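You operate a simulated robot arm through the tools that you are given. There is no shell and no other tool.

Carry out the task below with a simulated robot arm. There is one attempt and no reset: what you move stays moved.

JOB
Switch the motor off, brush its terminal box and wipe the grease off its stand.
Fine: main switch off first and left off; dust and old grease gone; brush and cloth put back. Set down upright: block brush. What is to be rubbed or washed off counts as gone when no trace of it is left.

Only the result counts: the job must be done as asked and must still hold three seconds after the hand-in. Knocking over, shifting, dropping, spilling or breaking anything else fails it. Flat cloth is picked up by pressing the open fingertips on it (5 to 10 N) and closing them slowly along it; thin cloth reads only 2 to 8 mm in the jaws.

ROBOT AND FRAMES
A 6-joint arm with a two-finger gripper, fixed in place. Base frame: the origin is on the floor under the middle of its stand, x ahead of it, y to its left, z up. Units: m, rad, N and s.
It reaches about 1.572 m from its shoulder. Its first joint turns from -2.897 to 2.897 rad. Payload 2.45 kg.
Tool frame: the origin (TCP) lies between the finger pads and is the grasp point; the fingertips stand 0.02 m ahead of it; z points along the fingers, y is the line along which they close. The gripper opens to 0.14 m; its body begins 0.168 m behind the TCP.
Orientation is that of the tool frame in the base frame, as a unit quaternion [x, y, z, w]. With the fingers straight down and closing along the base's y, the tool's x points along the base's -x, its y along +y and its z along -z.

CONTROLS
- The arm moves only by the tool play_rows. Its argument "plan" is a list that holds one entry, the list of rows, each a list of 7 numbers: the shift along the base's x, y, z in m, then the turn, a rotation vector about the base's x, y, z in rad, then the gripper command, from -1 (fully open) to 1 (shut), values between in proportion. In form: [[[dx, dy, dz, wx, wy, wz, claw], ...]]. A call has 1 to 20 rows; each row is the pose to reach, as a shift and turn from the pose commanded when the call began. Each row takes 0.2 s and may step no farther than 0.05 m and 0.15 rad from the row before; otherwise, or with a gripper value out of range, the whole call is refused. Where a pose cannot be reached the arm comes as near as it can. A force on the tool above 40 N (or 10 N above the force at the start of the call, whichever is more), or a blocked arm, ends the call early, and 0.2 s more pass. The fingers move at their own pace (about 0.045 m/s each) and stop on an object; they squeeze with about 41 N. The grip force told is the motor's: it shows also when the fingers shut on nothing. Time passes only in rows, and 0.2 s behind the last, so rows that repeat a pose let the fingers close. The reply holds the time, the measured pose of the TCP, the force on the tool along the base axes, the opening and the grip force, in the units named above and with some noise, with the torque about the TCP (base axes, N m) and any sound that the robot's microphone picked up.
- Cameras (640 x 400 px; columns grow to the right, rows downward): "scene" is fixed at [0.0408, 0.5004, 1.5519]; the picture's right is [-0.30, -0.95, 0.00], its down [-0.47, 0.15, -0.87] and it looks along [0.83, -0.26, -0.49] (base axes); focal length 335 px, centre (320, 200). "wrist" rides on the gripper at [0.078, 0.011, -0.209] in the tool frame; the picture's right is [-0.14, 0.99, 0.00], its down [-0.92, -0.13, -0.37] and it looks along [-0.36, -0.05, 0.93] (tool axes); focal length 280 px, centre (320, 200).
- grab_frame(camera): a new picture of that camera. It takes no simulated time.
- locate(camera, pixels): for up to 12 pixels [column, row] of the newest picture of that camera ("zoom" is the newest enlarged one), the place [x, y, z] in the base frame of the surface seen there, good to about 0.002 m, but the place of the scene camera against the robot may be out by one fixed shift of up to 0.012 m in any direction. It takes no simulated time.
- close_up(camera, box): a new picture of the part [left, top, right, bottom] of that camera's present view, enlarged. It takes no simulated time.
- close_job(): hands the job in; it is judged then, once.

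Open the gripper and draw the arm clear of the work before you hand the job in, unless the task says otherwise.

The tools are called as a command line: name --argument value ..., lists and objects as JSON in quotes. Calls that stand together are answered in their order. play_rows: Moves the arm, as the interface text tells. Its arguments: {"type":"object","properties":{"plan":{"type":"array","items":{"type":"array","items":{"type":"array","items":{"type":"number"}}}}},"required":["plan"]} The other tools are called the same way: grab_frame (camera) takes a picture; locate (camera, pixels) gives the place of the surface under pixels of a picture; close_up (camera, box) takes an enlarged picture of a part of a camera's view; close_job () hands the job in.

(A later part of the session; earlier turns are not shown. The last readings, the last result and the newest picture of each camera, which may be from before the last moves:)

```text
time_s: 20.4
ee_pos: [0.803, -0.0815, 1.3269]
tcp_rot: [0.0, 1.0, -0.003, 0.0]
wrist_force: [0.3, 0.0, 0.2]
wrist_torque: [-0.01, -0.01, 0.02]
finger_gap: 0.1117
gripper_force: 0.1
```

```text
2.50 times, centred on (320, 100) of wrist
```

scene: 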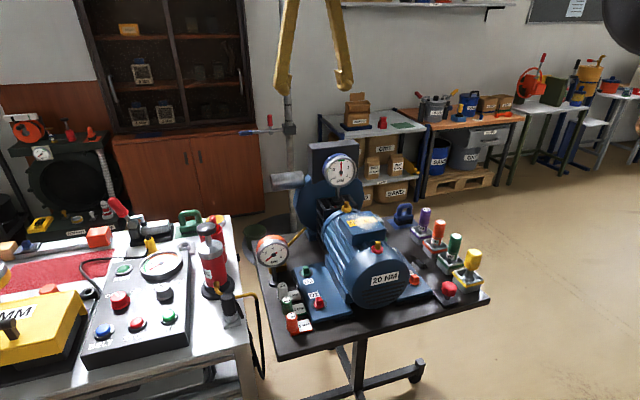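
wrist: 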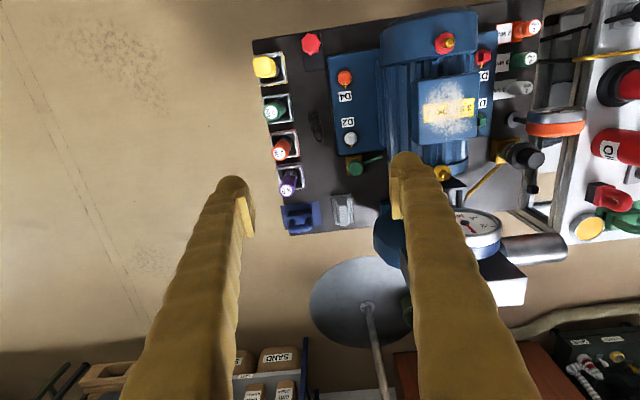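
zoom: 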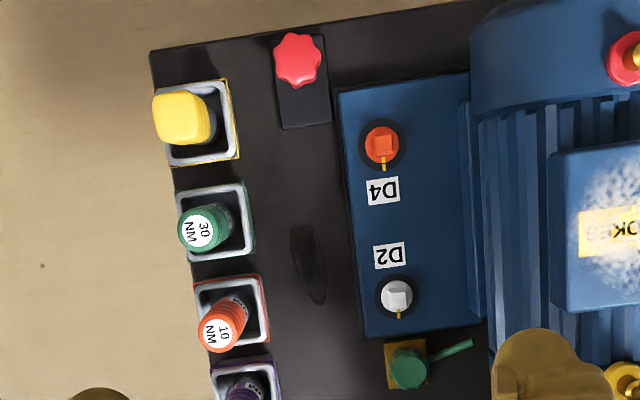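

The brush is an arch handle over a bristle block; the cloth is a folded pad with a ridge top at z≈0.85. I'll go lower between them for accurate measuring, first locating nearby obstacles such as the purple driver (286,191) and the stand edge.

locate --camera "wrist" --pixels '[[286, 191], [295, 183], [302, 186], [289, 172], [283, 150], [355, 163], [362, 160], [311, 44], [317, 125], [313, 117], [322, 138], [265, 67]]'

play_rows --plan '[[[0.02, -0.02, -0.04, 0, 0, 0, -0.6], [0.04, -0.03, -0.08, 0, 0, 0, -0.6], [0.06, -0.04, -0.12, 0, 0, 0, -0.6], [0.08, -0.04, -0.15, 0, 0, 0, -0.6], [0.1, -0.04, -0.18, 0, 0, 0, -0.6], [0.1, -0.04, -0.18, 0, 0, 0, -0.6]]]'

grab_frame --camera "wrist"

close_up --camera "wrist" --box '[260, 100, 420, 220]'

```text
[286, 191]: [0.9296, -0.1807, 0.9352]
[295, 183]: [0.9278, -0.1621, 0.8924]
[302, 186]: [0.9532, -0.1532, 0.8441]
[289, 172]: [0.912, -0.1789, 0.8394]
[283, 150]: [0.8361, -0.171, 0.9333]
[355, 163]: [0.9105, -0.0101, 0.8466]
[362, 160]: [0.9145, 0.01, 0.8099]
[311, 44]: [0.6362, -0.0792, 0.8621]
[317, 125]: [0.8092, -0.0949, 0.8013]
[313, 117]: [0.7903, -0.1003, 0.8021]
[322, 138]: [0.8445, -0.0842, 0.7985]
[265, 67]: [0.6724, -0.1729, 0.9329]
```

```text
time_s: 21.8
ee_pos: [0.8999, -0.1222, 1.1458]
tcp_rot: [0.0, 1.0, -0.003, -0.002]
wrist_force: [-0.2, 0.6, 0.0]
wrist_torque: [0.02, 0.04, 0.0]
finger_gap: 0.1122
gripper_force: 0.0
```

```text
taken
```

wrist: 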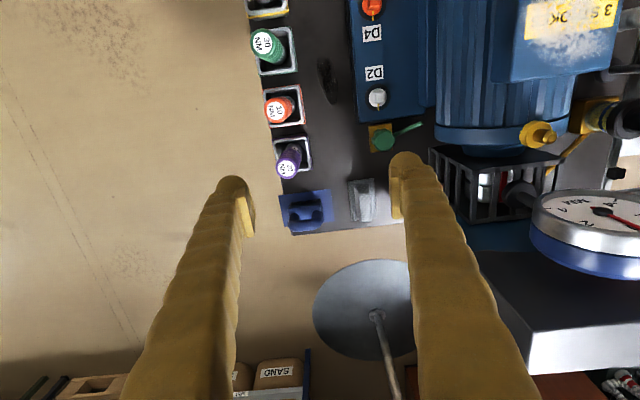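

```text
3.33 times, centred on (340, 160) of wrist
```

zoom: 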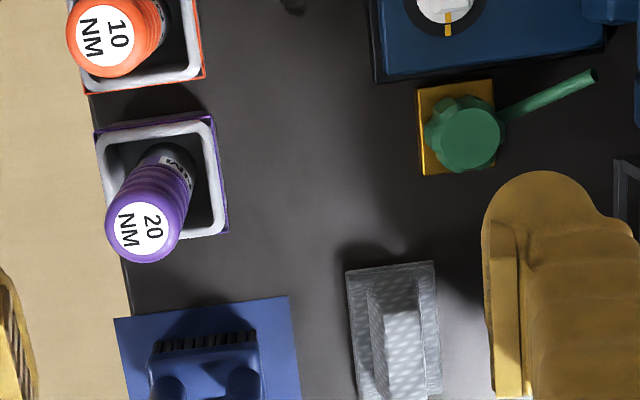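

Now closer: brush at (305,208), cloth at (362,200). I zoom and locate features on both.

close_up --camera "wrist" --box '[275, 175, 395, 245]'

locate --camera "wrist" --pixels '[[290, 212], [322, 209], [306, 215], [305, 220], [305, 206], [299, 205], [317, 203], [290, 204], [362, 195], [362, 210], [355, 200], [369, 200]]'

```text
5.33 times, centred on (335, 210) of wrist
```

zoom: 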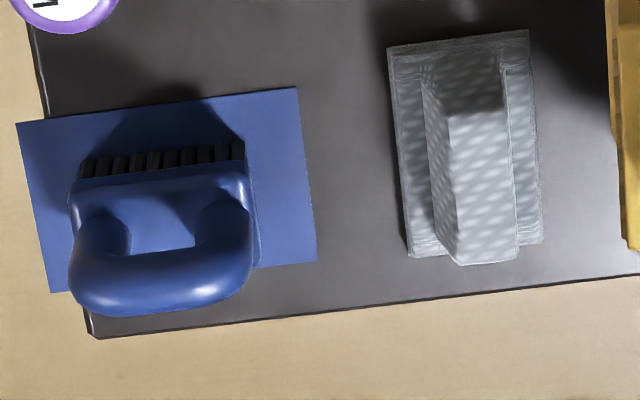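

```text
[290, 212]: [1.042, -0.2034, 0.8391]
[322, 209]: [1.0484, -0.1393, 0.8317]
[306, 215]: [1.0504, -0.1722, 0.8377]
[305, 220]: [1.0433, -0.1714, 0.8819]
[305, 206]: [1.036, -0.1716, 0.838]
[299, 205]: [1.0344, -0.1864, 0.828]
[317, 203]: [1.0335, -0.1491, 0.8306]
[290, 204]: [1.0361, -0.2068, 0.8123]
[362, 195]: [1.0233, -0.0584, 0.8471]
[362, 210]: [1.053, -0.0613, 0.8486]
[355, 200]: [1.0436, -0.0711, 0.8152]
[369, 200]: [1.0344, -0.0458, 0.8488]
```

The brush block spans y −0.208…−0.137 at x≈1.05, block top z≈0.838, handle top ≈0.88. I move above it with a slight yaw, fingers opened to about 0.09 m.

play_rows --plan '[[[0.04, -0.015, -0.02, 0, 0, -0.02, -0.3], [0.08, -0.03, -0.04, 0, 0, -0.04, -0.3], [0.12, -0.045, -0.07, 0, 0, -0.04, -0.3], [0.148, -0.05, -0.11, 0, 0, -0.04, -0.3], [0.15, -0.05, -0.15, 0, 0, -0.04, -0.3], [0.15, -0.05, -0.18, 0, 0, -0.04, -0.3], [0.15, -0.05, -0.18, 0, 0, -0.04, -0.3]]]'

grab_frame --camera "wrist"

close_up --camera "wrist" --box '[240, 120, 400, 220]'

close_up --camera "scene" --box '[350, 150, 470, 250]'

```text
refused: row 3 steps farther than a row can; nothing moved
```

```text
taken
```

wrist: 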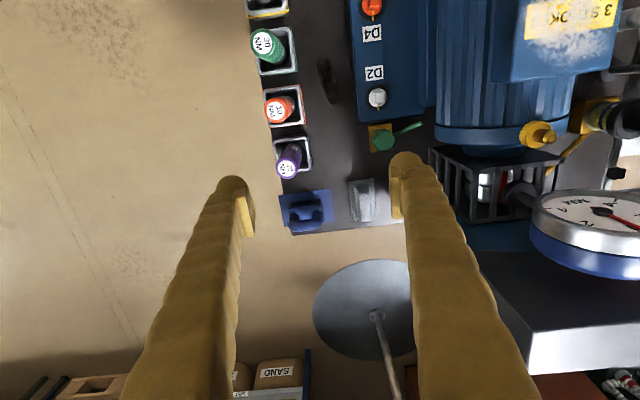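

```text
4.00 times, centred on (320, 170) of wrist
```

zoom: 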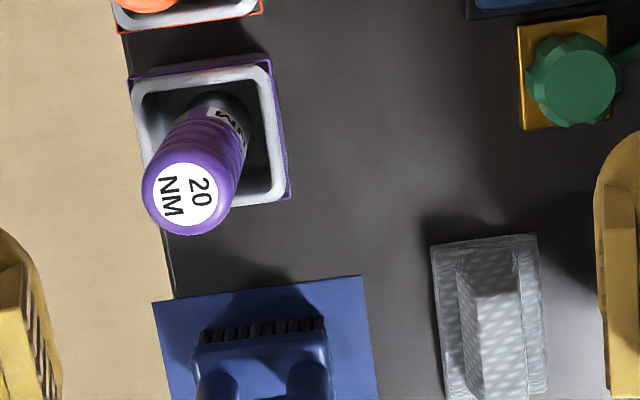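

```text
4.00 times, centred on (410, 200) of scene
```

zoom: 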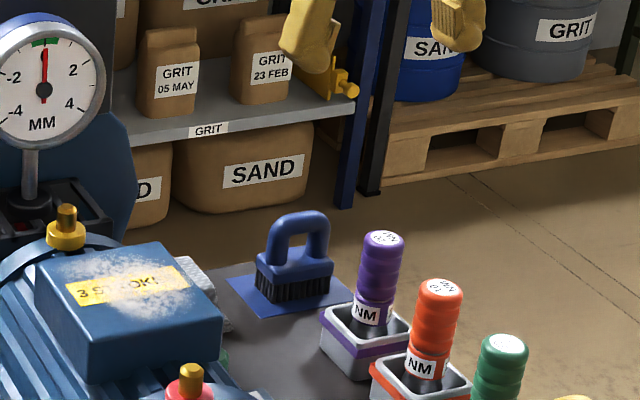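

The step was slightly too long; I resend with finer rows.

play_rows --plan '[[[0.035, -0.012, -0.01, 0, 0, -0.02, -0.3], [0.07, -0.024, -0.02, 0, 0, -0.04, -0.3], [0.105, -0.036, -0.03, 0, 0, -0.04, -0.3], [0.135, -0.045, -0.05, 0, 0, -0.04, -0.3], [0.15, -0.05, -0.085, 0, 0, -0.04, -0.3], [0.15, -0.05, -0.12, 0, 0, -0.04, -0.3], [0.15, -0.05, -0.155, 0, 0, -0.04, -0.3], [0.15, -0.05, -0.18, 0, 0, -0.04, -0.3], [0.15, -0.05, -0.18, 0, 0, -0.04, -0.3]]]'

grab_frame --camera "wrist"

close_up --camera "wrist" --box '[240, 120, 400, 220]'

close_up --camera "scene" --box '[350, 150, 470, 250]'

```text
time_s: 23.8
ee_pos: [1.055, -0.1712, 0.9682]
tcp_rot: [0.02, 1.0, -0.003, 0.0]
wrist_force: [0.2, -1.0, 1.5]
wrist_torque: [0.0, 0.01, -0.01]
finger_gap: 0.0909
gripper_force: 0.1
```

```text
taken
```

wrist: 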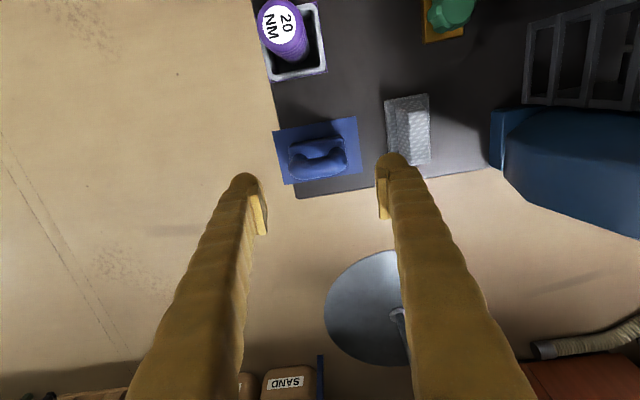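

```text
4.00 times, centred on (320, 170) of wrist
```

zoom: 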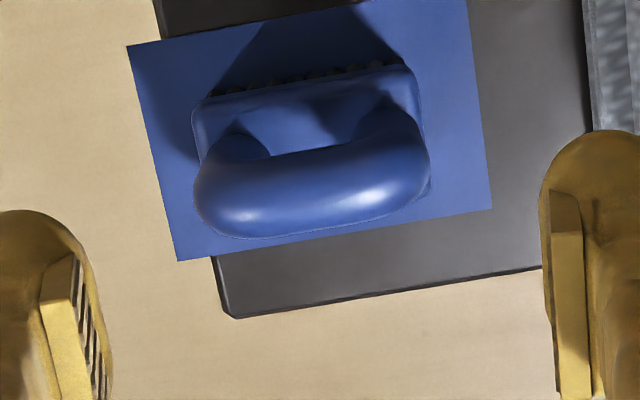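

```text
4.00 times, centred on (410, 200) of scene
```

zoom: 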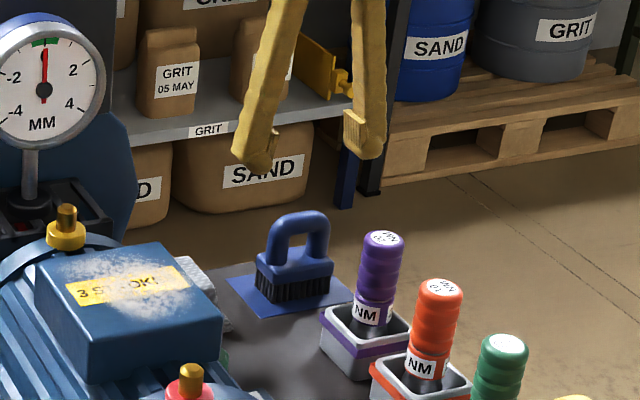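

The brush lies ahead of centre between the fingers' lines. I locate its handle ends, block corners and the pad corners for alignment.

locate --camera "wrist" --pixels '[[292, 170], [345, 162], [318, 167], [318, 172], [318, 161], [295, 149], [338, 141], [315, 150], [273, 132], [285, 184], [362, 172], [302, 168]]'

locate --camera "wrist" --pixels '[[334, 164], [310, 146], [325, 143], [330, 142], [300, 148], [357, 118], [296, 197], [346, 166], [291, 173], [340, 157], [296, 163], [312, 177]]'

```text
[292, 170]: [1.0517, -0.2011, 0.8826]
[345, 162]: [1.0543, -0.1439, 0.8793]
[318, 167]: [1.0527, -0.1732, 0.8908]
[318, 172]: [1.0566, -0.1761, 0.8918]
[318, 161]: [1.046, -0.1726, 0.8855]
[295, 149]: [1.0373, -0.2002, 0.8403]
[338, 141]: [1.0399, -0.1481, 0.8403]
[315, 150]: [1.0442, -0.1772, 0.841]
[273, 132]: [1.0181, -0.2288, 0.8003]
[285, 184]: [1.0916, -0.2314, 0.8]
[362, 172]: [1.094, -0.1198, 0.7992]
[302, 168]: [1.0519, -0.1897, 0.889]
```

```text
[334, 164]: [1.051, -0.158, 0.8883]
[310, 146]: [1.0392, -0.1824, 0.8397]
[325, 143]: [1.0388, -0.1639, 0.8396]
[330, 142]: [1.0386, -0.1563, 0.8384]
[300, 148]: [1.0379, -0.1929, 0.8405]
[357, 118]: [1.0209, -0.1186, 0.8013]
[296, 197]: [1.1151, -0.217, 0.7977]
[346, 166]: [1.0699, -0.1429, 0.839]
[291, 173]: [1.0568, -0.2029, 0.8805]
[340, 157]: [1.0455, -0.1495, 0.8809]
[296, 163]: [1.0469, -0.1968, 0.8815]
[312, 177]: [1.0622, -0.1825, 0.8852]
```

The handle is centred at (1.054, −0.173), block top 0.839, ends about y −0.208/−0.138. I lower so the pads cover the block ends (TCP z≈0.844), still open.

play_rows --plan '[[[-0.001, -0.0015, -0.03, 0, 0, 0.016, -0.3], [-0.001, -0.0015, -0.06, 0, 0, 0.016, -0.3], [-0.001, -0.0015, -0.09, 0, 0, 0.016, -0.3], [-0.001, -0.0015, -0.11, 0, 0, 0.016, -0.3], [-0.001, -0.0015, -0.123, 0, 0, 0.016, -0.3], [-0.001, -0.0015, -0.123, 0, 0, 0.016, -0.3]]]'

grab_frame --camera "wrist"

close_up --camera "scene" --box '[370, 180, 440, 240]'

```text
time_s: 25.2
ee_pos: [1.0533, -0.1724, 0.8442]
tcp_rot: [0.012, 1.0, -0.003, -0.001]
wrist_force: [0.1, 0.7, 0.8]
wrist_torque: [0.02, -0.01, 0.0]
finger_gap: 0.0911
gripper_force: 0.0
```

```text
taken
```

wrist: 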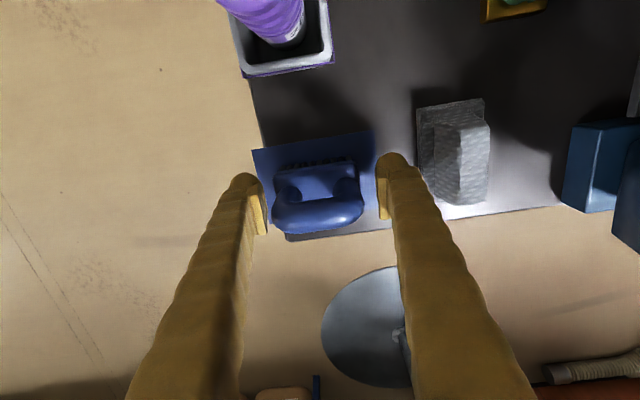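

```text
6.67 times, centred on (405, 210) of scene
```

zoom: 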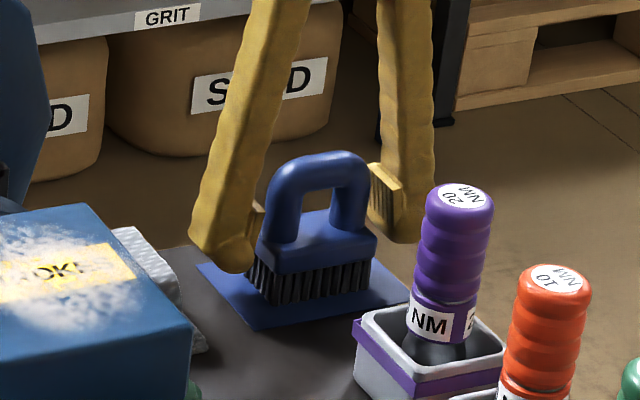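

The fingers straddle the block cleanly. I close on it.

play_rows --plan '[[[0, 0, 0, 0, 0, 0, -0.1], [0, 0, 0, 0, 0, 0, 0.0], [0, 0, 0, 0, 0, 0, 0.3], [0, 0, 0, 0, 0, 0, 0.6], [0, 0, 0, 0, 0, 0, 0.6]]]'

grab_frame --camera "wrist"

close_up --camera "scene" --box '[370, 180, 440, 240]'

```text
time_s: 26.4
ee_pos: [1.0548, -0.172, 0.8457]
tcp_rot: [0.011, 1.0, -0.004, 0.0]
wrist_force: [0.4, -0.3, 1.7]
wrist_torque: [-0.01, -0.01, -0.05]
finger_gap: 0.0711
gripper_force: 41.3
```

```text
taken
```

wrist: 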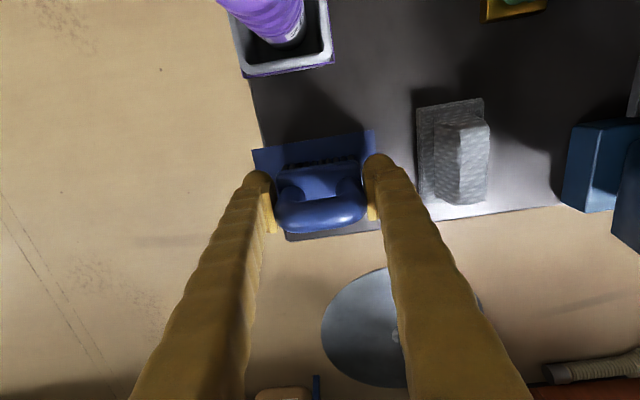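

```text
6.67 times, centred on (405, 210) of scene
```

zoom: 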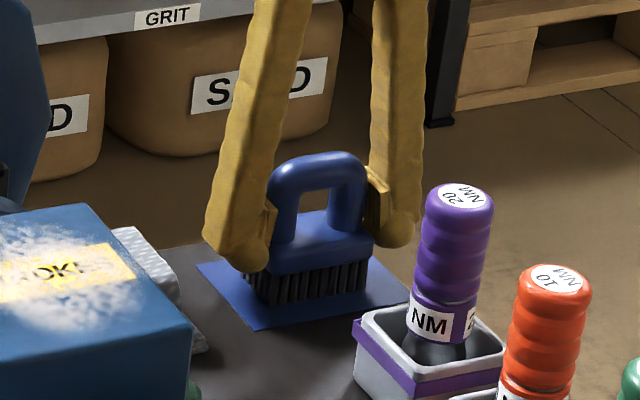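

Grip is 0.0711 m at 41 N. I lift straight up and check the brush comes along.

play_rows --plan '[[[0, 0, 0.02, 0, 0, 0, 0.6], [0, 0, 0.05, 0, 0, 0, 0.6], [0, 0, 0.09, 0, 0, 0, 0.6], [0, 0, 0.135, 0, 0, 0, 0.6], [0, 0, 0.18, 0, 0, 0, 0.6], [0, 0, 0.225, 0, 0, 0, 0.6], [0, 0, 0.27, 0, 0, 0, 0.6], [0, 0, 0.31, 0, 0, 0, 0.6], [0, 0, 0.31, 0, 0, 0, 0.6]]]'

grab_frame --camera "wrist"

grab_frame --camera "scene"

```text
time_s: 28.4
ee_pos: [1.0542, -0.1751, 1.1529]
tcp_rot: [0.013, 1.0, -0.004, 0.0]
wrist_force: [-0.1, -0.6, -1.3]
wrist_torque: [0.0, 0.02, -0.02]
finger_gap: 0.0711
gripper_force: 41.0
```

```text
taken
```

wrist: 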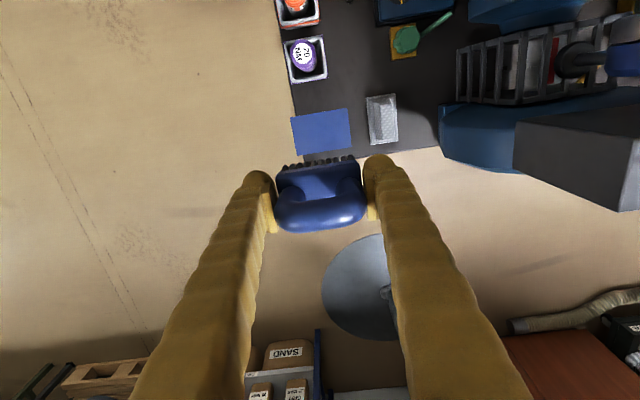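

```text
taken
```

scene: 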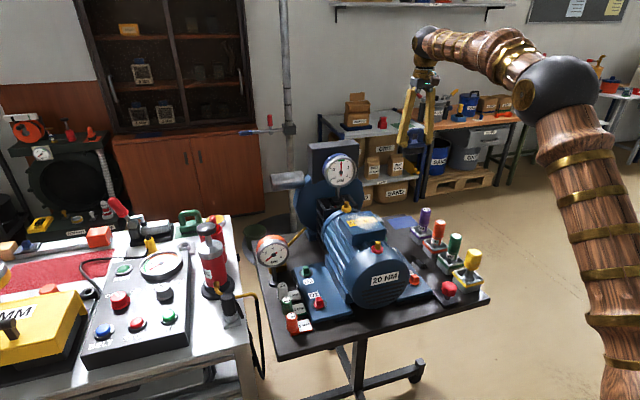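

The brush is held upright. I carry it in −x past the drivers at z≈1.2, then sideways toward the terminal box, and look at the box top.

play_rows --plan '[[[-0.04, 0, 0.02, 0, 0, 0, 0.6], [-0.085, 0, 0.04, 0, 0, 0, 0.6], [-0.13, 0, 0.06, 0, 0, 0, 0.6], [-0.175, 0, 0.08, 0, 0, 0, 0.6], [-0.22, 0, 0.1, 0, 0, 0, 0.6], [-0.265, 0, 0.1, 0, 0, 0, 0.6], [-0.31, 0.01, 0.1, 0, 0, 0, 0.6], [-0.345, 0.04, 0.1, 0, 0, 0, 0.6], [-0.354, 0.08, 0.1, 0, 0, 0, 0.6], [-0.354, 0.12, 0.1, 0, 0, 0, 0.6], [-0.354, 0.16, 0.1, 0, 0, 0, 0.6], [-0.354, 0.19, 0.1, 0, 0, 0, 0.6], [-0.354, 0.19, 0.1, 0, 0, 0, 0.6]]]'

grab_frame --camera "wrist"

close_up --camera "wrist" --box '[290, 100, 530, 250]'

```text
time_s: 31.2
ee_pos: [0.7014, 0.017, 1.2542]
tcp_rot: [0.012, 1.0, -0.004, 0.0]
wrist_force: [0.3, -0.4, -0.4]
wrist_torque: [-0.01, 0.02, -0.01]
finger_gap: 0.0715
gripper_force: 40.8
```

```text
taken
```

wrist: 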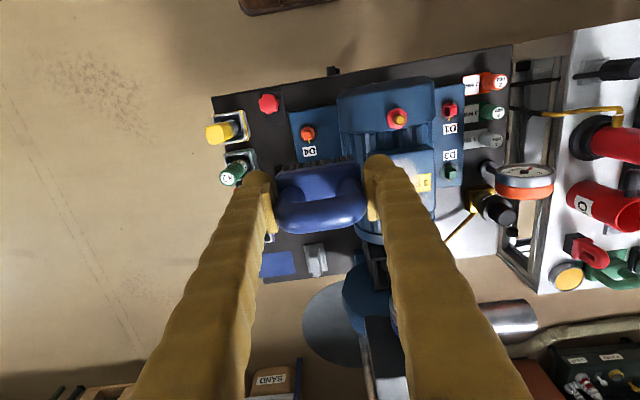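

```text
2.67 times, centred on (410, 175) of wrist
```

zoom: 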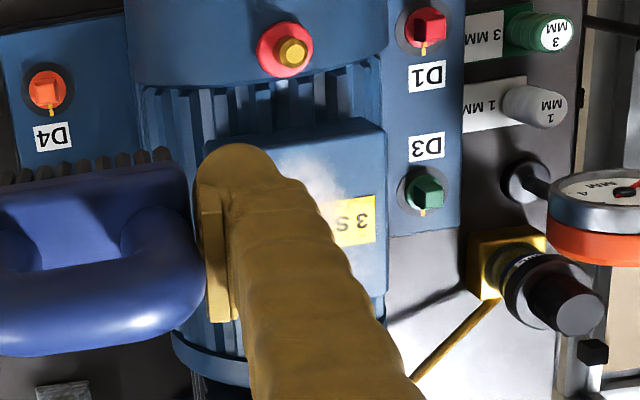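

The finger hides the box in this view, but earlier readings give the box top as x 0.739–0.837, y 0.09–0.19, z≈1.03. I go above its centre, to TCP z≈1.10 (bristles ≈2.5 cm above), and check with the scene camera.

play_rows --plan '[[[0.02, 0.03, -0.02, 0, 0, 0, 0.6], [0.04, 0.06, -0.04, 0, 0, 0, 0.6], [0.06, 0.09, -0.06, 0, 0, 0, 0.6], [0.08, 0.115, -0.08, 0, 0, 0, 0.6], [0.086, 0.122, -0.11, 0, 0, 0, 0.6], [0.086, 0.122, -0.14, 0, 0, 0, 0.6], [0.086, 0.122, -0.155, 0, 0, 0, 0.6], [0.086, 0.122, -0.155, 0, 0, 0, 0.6]]]'

grab_frame --camera "wrist"

grab_frame --camera "scene"

close_up --camera "scene" --box '[300, 170, 420, 270]'

```text
time_s: 33.0
ee_pos: [0.7819, 0.138, 1.1]
tcp_rot: [0.012, 1.0, -0.004, 0.0]
wrist_force: [-0.4, 0.7, -1.7]
wrist_torque: [-0.01, -0.02, 0.0]
finger_gap: 0.0709
gripper_force: 41.2
```

```text
taken
```

wrist: 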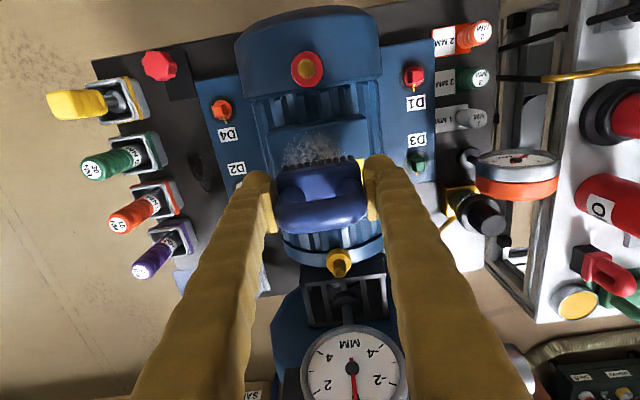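

```text
taken
```

scene: 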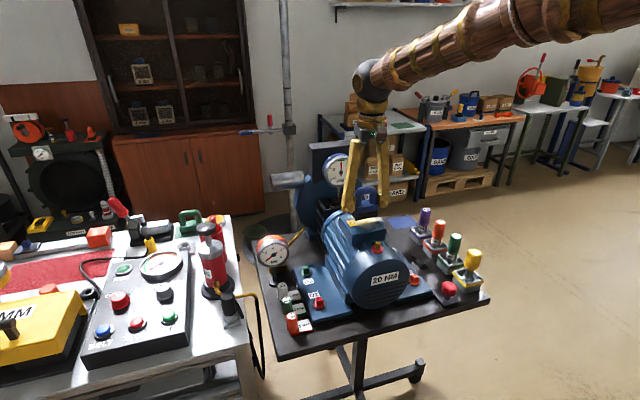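

```text
4.00 times, centred on (360, 220) of scene
```

zoom: 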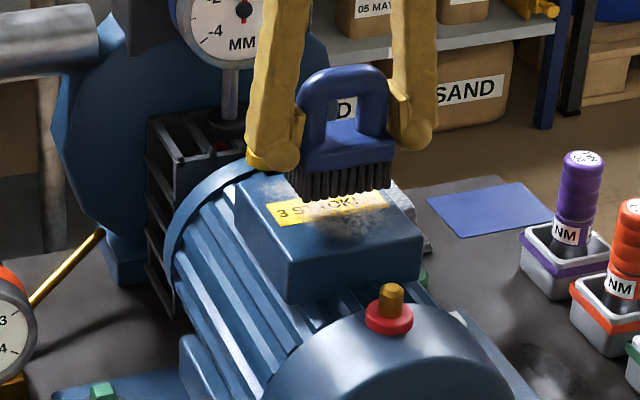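

The brush hangs just above the box. I check the wrist close-up for the box's edges ahead of the brush.

close_up --camera "wrist" --box '[240, 100, 400, 240]'

locate --camera "wrist" --pixels '[[285, 128], [355, 122], [320, 130], [320, 145], [295, 155], [345, 150], [310, 160], [282, 150], [340, 262], [306, 67]]'

```text
2.86 times, centred on (320, 170) of wrist
```

zoom: 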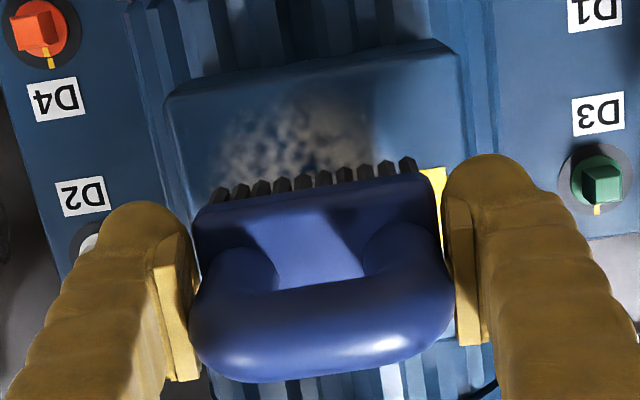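

```text
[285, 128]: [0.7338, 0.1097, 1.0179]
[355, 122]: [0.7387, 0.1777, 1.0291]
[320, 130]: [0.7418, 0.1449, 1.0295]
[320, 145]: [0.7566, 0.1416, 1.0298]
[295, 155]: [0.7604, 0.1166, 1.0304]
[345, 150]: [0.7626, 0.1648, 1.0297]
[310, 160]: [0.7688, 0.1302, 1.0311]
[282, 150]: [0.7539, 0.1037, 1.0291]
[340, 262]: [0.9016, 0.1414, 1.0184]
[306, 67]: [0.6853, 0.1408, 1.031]
```

The box top reads z≈1.0297, so contact should come at TCP z≈1.074. I lower in small steps and read the force.

play_rows --plan '[[[0, 0, -0.012, 0, 0, 0, 0.6], [0, 0, -0.02, 0, 0, 0, 0.6], [0, 0, -0.023, 0, 0, 0, 0.6], [0, 0, -0.025, 0, 0, 0, 0.6], [0, 0, -0.026, 0, 0, 0, 0.6], [0, 0, -0.026, 0, 0, 0, 0.6]]]'

```text
time_s: 34.4
ee_pos: [0.7844, 0.14, 1.0748]
tcp_rot: [0.012, 1.0, -0.004, 0.0]
wrist_force: [-2.0, -0.6, 5.1]
wrist_torque: [0.2, 0.02, 0.01]
finger_gap: 0.0715
gripper_force: 41.3
```

Contact at about 5 N. I make brush strokes across the box in y (±0.03 m) at this height.

play_rows --plan '[[[0, 0.015, 0, 0, 0, 0, 0.6], [0, 0.03, 0, 0, 0, 0, 0.6], [0, 0.015, 0, 0, 0, 0, 0.6], [0, 0, 0, 0, 0, 0, 0.6], [0, -0.015, 0, 0, 0, 0, 0.6], [0, -0.03, 0, 0, 0, 0, 0.6], [0, -0.015, 0, 0, 0, 0, 0.6], [0, 0, 0, 0, 0, 0, 0.6], [0, 0.015, 0, 0, 0, 0, 0.6], [0, 0.03, 0, 0, 0, 0, 0.6], [0, 0.015, 0, 0, 0, 0, 0.6], [0, 0, 0, 0, 0, 0, 0.6], [0, -0.015, 0, 0, 0, 0, 0.6], [0, -0.03, 0, 0, 0, 0, 0.6], [0, -0.03, 0, 0, 0, 0, 0.6]]]'

grab_frame --camera "wrist"

close_up --camera "scene" --box '[300, 170, 420, 270]'

```text
time_s: 37.6
ee_pos: [0.7833, 0.1081, 1.0749]
tcp_rot: [0.012, 1.0, -0.004, 0.0]
wrist_force: [-0.5, 5.5, 22.7]
wrist_torque: [0.26, 0.1, -0.01]
finger_gap: 0.071
gripper_force: 41.2
```

```text
taken
```

wrist: 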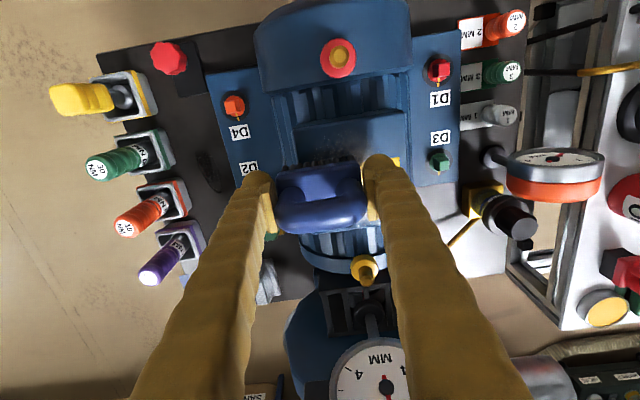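

```text
4.00 times, centred on (360, 220) of scene
```

zoom: 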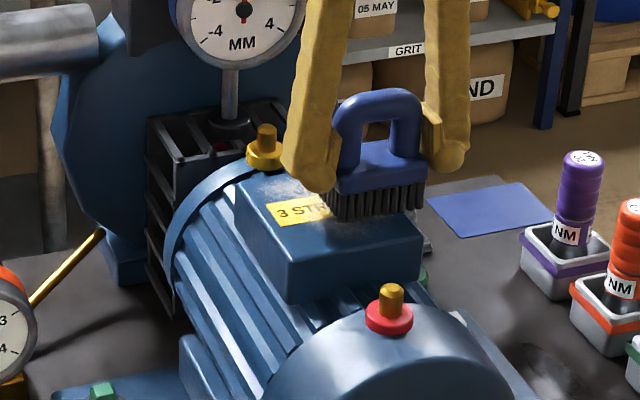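

The centre band is being cleaned; force rose to 22 N, so I rise 0.7 mm and stroke the front band (x≈0.757).

play_rows --plan '[[[0, 0.01, 0.0008, 0, 0, 0, 0.6], [-0.014, 0.015, 0.0008, 0, 0, 0, 0.6], [-0.027, 0.03, 0.0008, 0, 0, 0, 0.6], [-0.027, 0.045, 0.0008, 0, 0, 0, 0.6], [-0.027, 0.06, 0.0008, 0, 0, 0, 0.6], [-0.027, 0.045, 0.0008, 0, 0, 0, 0.6], [-0.027, 0.03, 0.0008, 0, 0, 0, 0.6], [-0.027, 0.015, 0.0008, 0, 0, 0, 0.6], [-0.027, 0.0, 0.0008, 0, 0, 0, 0.6], [-0.027, 0.015, 0.0008, 0, 0, 0, 0.6], [-0.027, 0.03, 0.0008, 0, 0, 0, 0.6], [-0.027, 0.045, 0.0008, 0, 0, 0, 0.6], [-0.027, 0.06, 0.0008, 0, 0, 0, 0.6], [-0.027, 0.06, 0.0008, 0, 0, 0, 0.6]]]'

close_up --camera "scene" --box '[300, 170, 420, 270]'

```text
time_s: 40.6
ee_pos: [0.7604, 0.1698, 1.0763]
tcp_rot: [0.012, 1.0, -0.003, 0.0]
wrist_force: [-0.7, 0.8, -1.4]
wrist_torque: [0.02, 0.03, 0.0]
finger_gap: 0.0712
gripper_force: 41.3
```

```text
4.00 times, centred on (360, 220) of scene
```

zoom: 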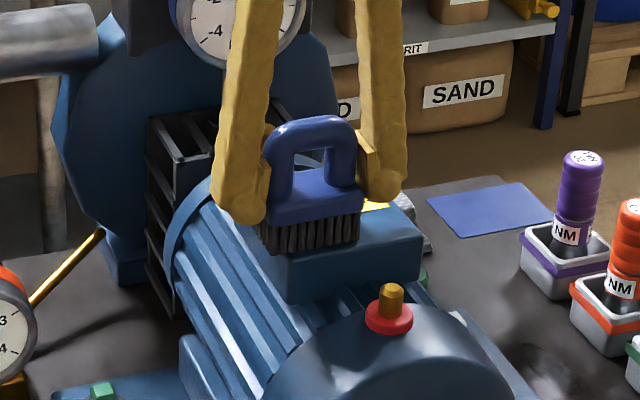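

The force fell to none at y≈0.17, so contact was lost there. I lift the brush to see what dust is left.

play_rows --plan '[[[0, 0, 0.04, 0, 0, 0, 0.6], [0, 0, 0.08, 0, 0, 0, 0.6], [0.03, 0, 0.12, 0, 0, 0, 0.6], [0.06, 0, 0.14, 0, 0, 0, 0.6], [0.09, 0, 0.14, 0, 0, 0, 0.6], [0.09, 0, 0.14, 0, 0, 0, 0.6]]]'

close_up --camera "scene" --box '[300, 170, 420, 270]'

grab_frame --camera "wrist"

close_up --camera "wrist" --box '[240, 80, 400, 180]'

```text
time_s: 42.0
ee_pos: [0.8488, 0.1668, 1.2144]
tcp_rot: [0.012, 1.0, -0.004, 0.001]
wrist_force: [0.3, 0.3, -1.0]
wrist_torque: [0.0, -0.01, 0.0]
finger_gap: 0.0712
gripper_force: 41.6
```

```text
4.00 times, centred on (360, 220) of scene
```

zoom: 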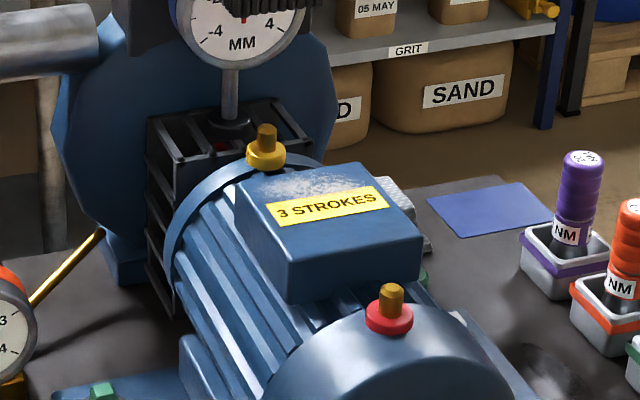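

```text
taken
```

wrist: 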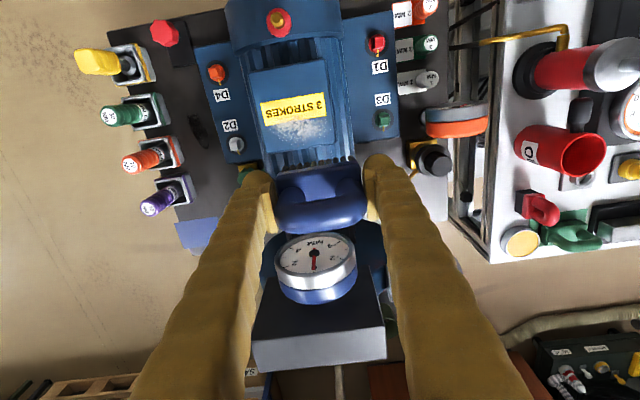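

```text
4.00 times, centred on (320, 130) of wrist
```

zoom: 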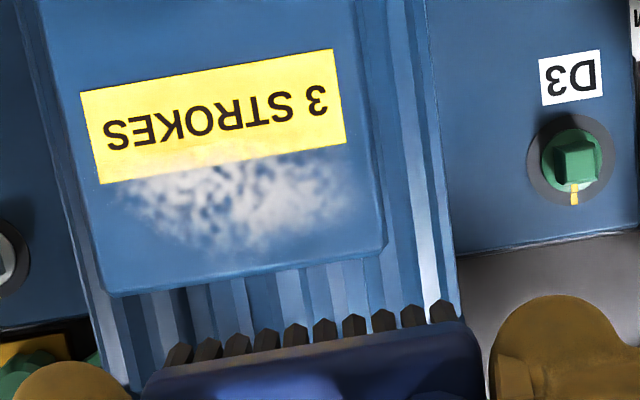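

Front and centre are clean; dust remains behind the label (wrist zoom 115–350, 150–255). I locate that strip and the box's rear edge.

locate --camera "wrist" --pixels '[[270, 178], [300, 172], [327, 168], [272, 177], [298, 190], [298, 192], [315, 184], [277, 202], [333, 190], [300, 197], [264, 157], [325, 147]]'

locate --camera "wrist" --pixels '[[267, 128], [325, 118], [280, 130], [300, 130], [318, 130], [300, 142], [290, 140], [325, 125], [330, 140], [275, 145], [300, 148], [268, 150]]'

```text
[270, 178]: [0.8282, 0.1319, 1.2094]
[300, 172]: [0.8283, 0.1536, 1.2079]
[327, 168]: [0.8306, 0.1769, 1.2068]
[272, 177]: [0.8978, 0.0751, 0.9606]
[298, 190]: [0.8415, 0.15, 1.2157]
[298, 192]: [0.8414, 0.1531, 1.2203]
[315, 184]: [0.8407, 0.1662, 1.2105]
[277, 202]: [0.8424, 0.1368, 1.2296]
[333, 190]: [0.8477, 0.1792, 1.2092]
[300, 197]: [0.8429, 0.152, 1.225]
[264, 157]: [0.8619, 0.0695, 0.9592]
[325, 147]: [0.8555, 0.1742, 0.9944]
```

```text
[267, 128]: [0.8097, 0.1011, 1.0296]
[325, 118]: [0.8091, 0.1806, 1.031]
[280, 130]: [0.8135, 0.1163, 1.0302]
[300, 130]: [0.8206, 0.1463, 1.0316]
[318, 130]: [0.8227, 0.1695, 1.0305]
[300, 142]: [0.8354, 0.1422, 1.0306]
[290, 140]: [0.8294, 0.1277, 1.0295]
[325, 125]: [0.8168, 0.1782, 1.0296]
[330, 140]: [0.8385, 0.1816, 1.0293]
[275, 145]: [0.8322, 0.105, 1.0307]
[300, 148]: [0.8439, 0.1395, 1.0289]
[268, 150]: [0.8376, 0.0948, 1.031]
```

The remaining dust lies at x≈0.80–0.838, y≈0.104–0.182 and the box's rear edge at x≈0.845. I go above x≈0.822, y≈0.142 and lower gently.

play_rows --plan '[[[-0.015, -0.015, -0.03, 0, 0, 0, 0.6], [-0.027, -0.025, -0.06, 0, 0, 0, 0.6], [-0.027, -0.025, -0.1, 0, 0, 0, 0.6], [-0.027, -0.025, -0.125, 0, 0, 0, 0.6], [-0.027, -0.025, -0.134, 0, 0, 0, 0.6], [-0.027, -0.025, -0.137, 0, 0, 0, 0.6], [-0.027, -0.025, -0.1385, 0, 0, 0, 0.6], [-0.027, -0.025, -0.1385, 0, 0, 0, 0.6]]]'

```text
time_s: 43.8
ee_pos: [0.8203, 0.1439, 1.078]
tcp_rot: [0.012, 1.0, -0.004, 0.0]
wrist_force: [0.6, 0.9, 0.1]
wrist_torque: [0.03, -0.01, 0.0]
finger_gap: 0.0712
gripper_force: 40.5
```

Just touching or nearly (0.1 N, z 1.078). I lower another 2 mm in small steps.

play_rows --plan '[[[0, 0, -0.001, 0, 0, 0, 0.6], [0, 0, -0.002, 0, 0, 0, 0.6], [0, 0, -0.003, 0, 0, 0, 0.6], [0, 0, -0.003, 0, 0, 0, 0.6]]]'

```text
time_s: 44.8
ee_pos: [0.8216, 0.1437, 1.0752]
tcp_rot: [0.013, 1.0, -0.003, 0.0]
wrist_force: [-0.1, -0.5, 3.8]
wrist_torque: [0.15, 0.02, 0.04]
finger_gap: 0.071
gripper_force: 41.1
```

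About 5 N contact, mostly at the +y edge (torque 0.15). I stroke the rear band with a slight roll correction and small height compensation.

play_rows --plan '[[[0, 0.01, -0.0003, 0.006, 0, 0, 0.6], [0, 0.02, -0.0006, 0.006, 0, 0, 0.6], [0, 0.03, -0.0009, 0.006, 0, 0, 0.6], [0, 0.015, -0.0006, 0.006, 0, 0, 0.6], [0, 0, -0.0003, 0.006, 0, 0, 0.6], [0, -0.015, 0, 0.006, 0, 0, 0.6], [0, -0.03, 0.0003, 0.006, 0, 0, 0.6], [0, -0.015, 0, 0.006, 0, 0, 0.6], [0, 0, -0.0003, 0.006, 0, 0, 0.6], [0, 0.015, -0.0006, 0.006, 0, 0, 0.6], [0, 0.03, -0.0009, 0.006, 0, 0, 0.6], [0.004, 0.015, -0.0006, 0.006, 0, 0, 0.6], [0.008, 0, -0.0003, 0.006, 0, 0, 0.6], [0.008, -0.015, 0, 0.006, 0, 0, 0.6], [0.008, -0.03, 0.0003, 0.006, 0, 0, 0.6], [0.008, -0.015, 0, 0.006, 0, 0, 0.6], [0.008, 0, -0.0003, 0.006, 0, 0, 0.6], [0.008, 0.015, -0.0006, 0.006, 0, 0, 0.6], [0.008, 0.03, -0.0009, 0.006, 0, 0, 0.6], [0.008, 0.0, -0.0003, 0.006, 0, 0, 0.6]]]'

close_up --camera "scene" --box '[300, 170, 420, 270]'

```text
time_s: 47.0
ee_pos: [0.8212, 0.1522, 1.0739]
tcp_rot: [0.012, 1.0, 0.0, 0.001]
wrist_force: [0.9, -0.1, 4.2]
wrist_torque: [0.14, 0.06, -0.03]
finger_gap: 0.0711
gripper_force: 41.1
stopped in row 10: the force on the tool passed its limit at 41 N (the readings are from after the stop); the commanded pose is now the measured one
```

```text
4.00 times, centred on (360, 220) of scene
```

zoom: 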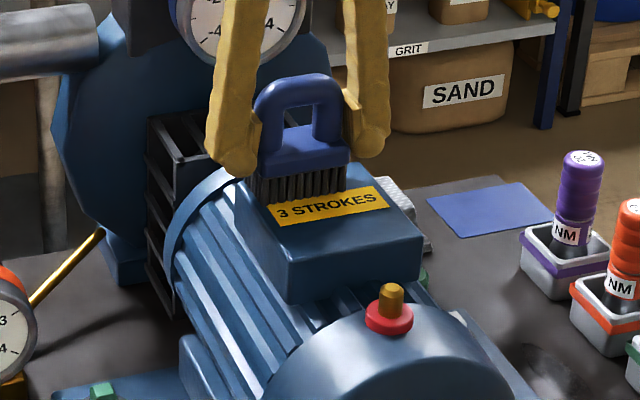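

The call stopped on 41 N, so the compensation was a bit strong. I raise the brush and look at what is left.

play_rows --plan '[[[0, 0, 0.03, 0, 0, 0, 0.6], [0, 0, 0.07, 0, 0, 0, 0.6], [0.02, 0.005, 0.11, 0, 0, 0, 0.6], [0.04, 0.01, 0.14, 0, 0, 0, 0.6], [0.04, 0.01, 0.14, 0, 0, 0, 0.6]]]'

grab_frame --camera "wrist"

close_up --camera "wrist" --box '[240, 80, 400, 180]'

close_up --camera "scene" --box '[330, 190, 400, 250]'

```text
time_s: 48.1
ee_pos: [0.8614, 0.1652, 1.2108]
tcp_rot: [0.012, 1.0, -0.001, 0.001]
wrist_force: [0.2, -0.5, -1.3]
wrist_torque: [-0.01, 0.0, 0.03]
finger_gap: 0.0712
gripper_force: 40.8
```

```text
taken
```

wrist: 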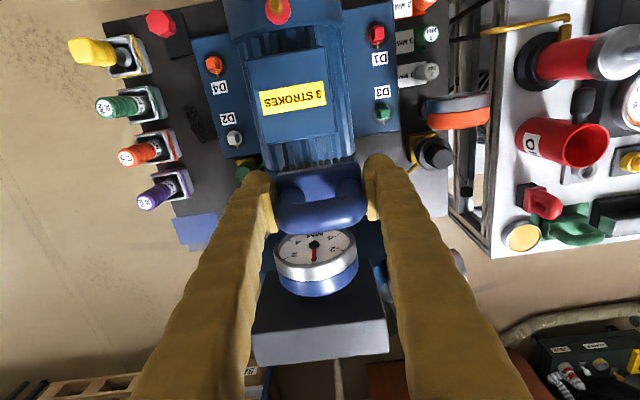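

```text
4.00 times, centred on (320, 130) of wrist
```

zoom: 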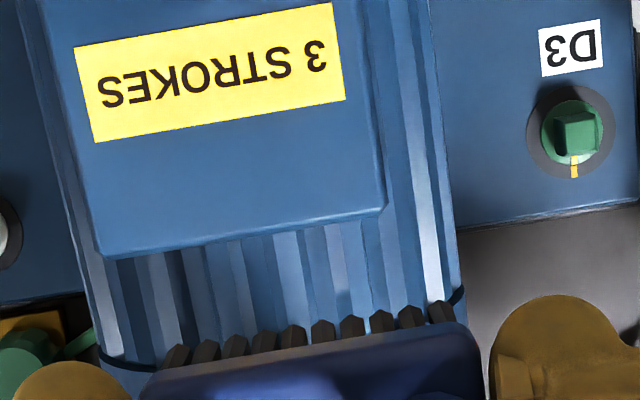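

```text
6.67 times, centred on (365, 220) of scene
```

zoom: 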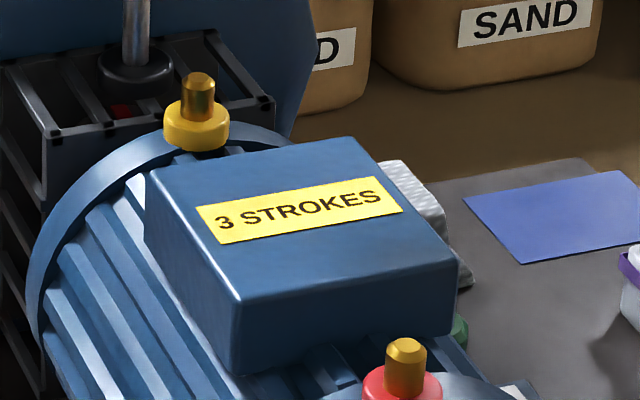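

The box top looks clean. I check the front part and the rest of the box for traces.

close_up --camera "wrist" --box '[235, 35, 355, 150]'

close_up --camera "wrist" --box '[100, 20, 260, 250]'

close_up --camera "scene" --box '[390, 220, 460, 300]'

```text
3.48 times, centred on (295, 92) of wrist
```

zoom: 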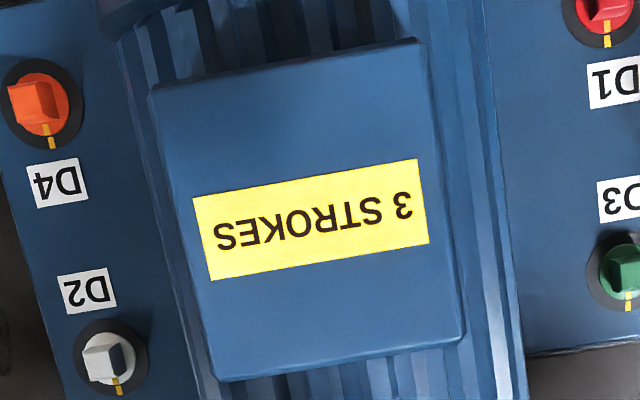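

```text
1.74 times, centred on (180, 135) of wrist
```

zoom: 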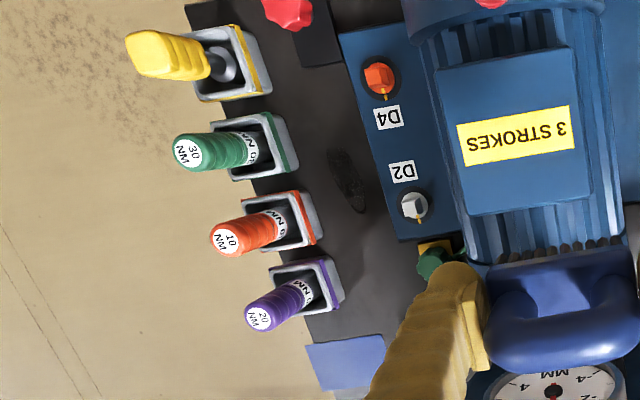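

```text
5.00 times, centred on (425, 260) of scene
```

zoom: 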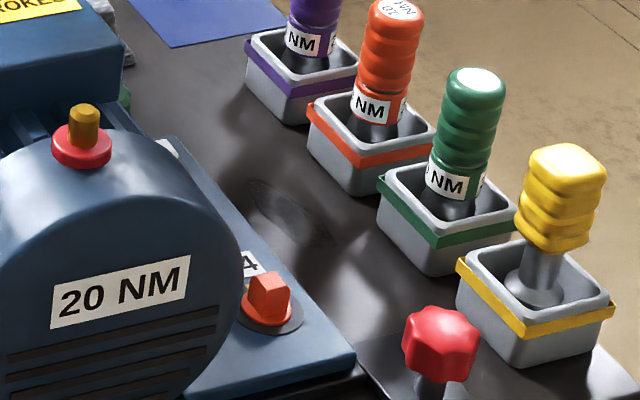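

The terminal box is clean. I carry the brush back the same way: sideways to y≈−0.172, then forward over its blue pad.

play_rows --plan '[[[-0.02, -0.03, 0, -0.005, 0, 0, 0.6], [-0.03, -0.07, 0, -0.005, 0, 0, 0.6], [-0.03, -0.115, 0, -0.005, 0, 0, 0.6], [-0.03, -0.16, 0, -0.005, 0, 0, 0.6], [-0.03, -0.205, 0, -0.005, 0, 0, 0.6], [-0.03, -0.25, 0, -0.005, 0, 0, 0.6], [-0.03, -0.295, 0, -0.005, 0, 0, 0.6], [-0.02, -0.33, 0, -0.005, 0, 0, 0.6], [0.015, -0.337, 0, -0.005, 0, 0, 0.6], [0.055, -0.337, 0, -0.005, 0, 0, 0.6], [0.1, -0.337, -0.01, -0.005, 0, 0, 0.6], [0.14, -0.337, -0.03, -0.005, 0, 0, 0.6], [0.175, -0.337, -0.06, -0.005, 0, 0, 0.6], [0.193, -0.337, -0.1, -0.005, 0, 0, 0.6], [0.193, -0.337, -0.145, -0.005, 0, 0, 0.6], [0.193, -0.337, -0.19, -0.005, 0, 0, 0.6], [0.193, -0.337, -0.235, -0.005, 0, 0, 0.6], [0.193, -0.337, -0.265, -0.005, 0, 0, 0.6], [0.193, -0.337, -0.265, -0.005, 0, 0, 0.6]]]'

grab_frame --camera "wrist"

close_up --camera "wrist" --box '[240, 110, 400, 230]'

close_up --camera "scene" --box '[350, 150, 470, 250]'

```text
time_s: 52.1
ee_pos: [1.0514, -0.1766, 0.9485]
tcp_rot: [0.012, 1.0, -0.004, 0.0]
wrist_force: [0.1, 0.8, -1.4]
wrist_torque: [-0.01, -0.02, 0.02]
finger_gap: 0.0712
gripper_force: 41.0
```

```text
taken
```

wrist: 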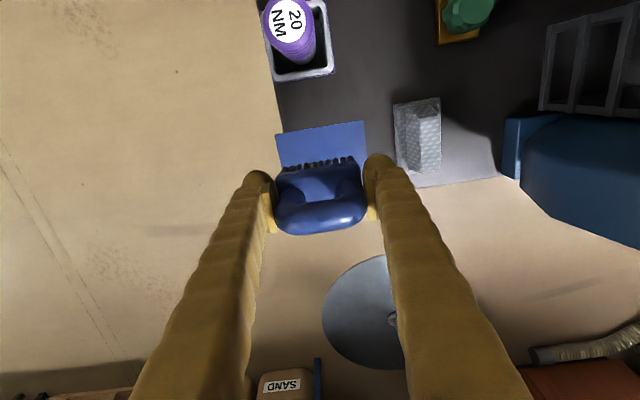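

```text
3.33 times, centred on (320, 170) of wrist
```

zoom: 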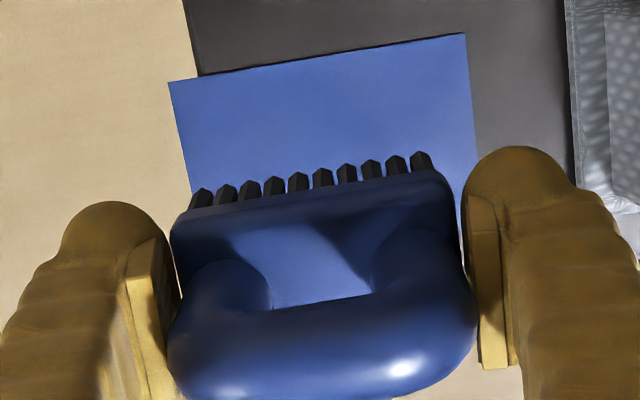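

```text
4.00 times, centred on (410, 200) of scene
```

zoom: 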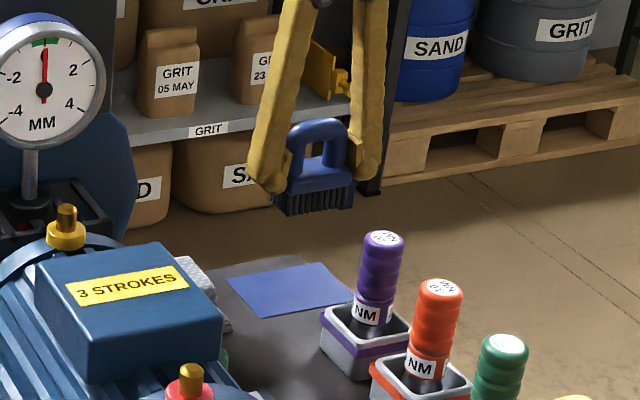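

The brush hangs above its pad (pad x 1.018–1.093, y −0.231…−0.119). I correct 3 mm in x and y and lower to just above the pad.

play_rows --plan '[[[0.002, 0.002, -0.03, 0, 0, 0, 0.6], [0.003, 0.003, -0.06, 0, 0, 0, 0.6], [0.003, 0.003, -0.085, 0, 0, 0, 0.6], [0.003, 0.003, -0.096, 0, 0, 0, 0.6], [0.003, 0.003, -0.1, 0, 0, 0, 0.6], [0.003, 0.003, -0.1, 0, 0, 0, 0.6]]]'

```text
time_s: 53.5
ee_pos: [1.0567, -0.171, 0.8495]
tcp_rot: [0.011, 1.0, -0.004, -0.001]
wrist_force: [-0.4, -1.0, -1.2]
wrist_torque: [0.03, 0.0, 0.05]
finger_gap: 0.0711
gripper_force: 41.4
```

No contact yet at z 0.8495. I lower in 1 mm steps until the pad takes the load.

play_rows --plan '[[[0, 0, -0.0015, 0, 0, 0, 0.6], [0, 0, -0.003, 0, 0, 0, 0.6], [0, 0, -0.004, 0, 0, 0, 0.6], [0, 0, -0.004, 0, 0, 0, 0.6]]]'

close_up --camera "scene" --box '[370, 180, 440, 240]'

```text
time_s: 54.5
ee_pos: [1.0551, -0.1714, 0.8448]
tcp_rot: [0.012, 1.0, -0.004, 0.0]
wrist_force: [-0.7, -0.1, -0.8]
wrist_torque: [-0.05, 0.04, 0.0]
finger_gap: 0.0713
gripper_force: 41.2
```

```text
6.67 times, centred on (405, 210) of scene
```

zoom: 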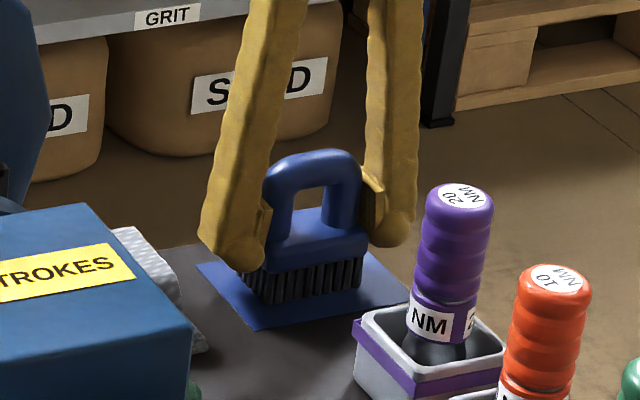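

Still no load (−0.8 N). I lower a further 2 mm in half-millimetre steps.

play_rows --plan '[[[0, 0, -0.0007, 0, 0, 0, 0.6], [0, 0, -0.0014, 0, 0, 0, 0.6], [0, 0, -0.002, 0, 0, 0, 0.6], [0, 0, -0.002, 0, 0, 0, 0.6]]]'

```text
time_s: 55.5
ee_pos: [1.057, -0.171, 0.8443]
tcp_rot: [0.012, 1.0, -0.004, 0.002]
wrist_force: [-2.9, -0.1, 26.1]
wrist_torque: [0.52, 0.12, -0.06]
finger_gap: 0.071
gripper_force: 40.8
```

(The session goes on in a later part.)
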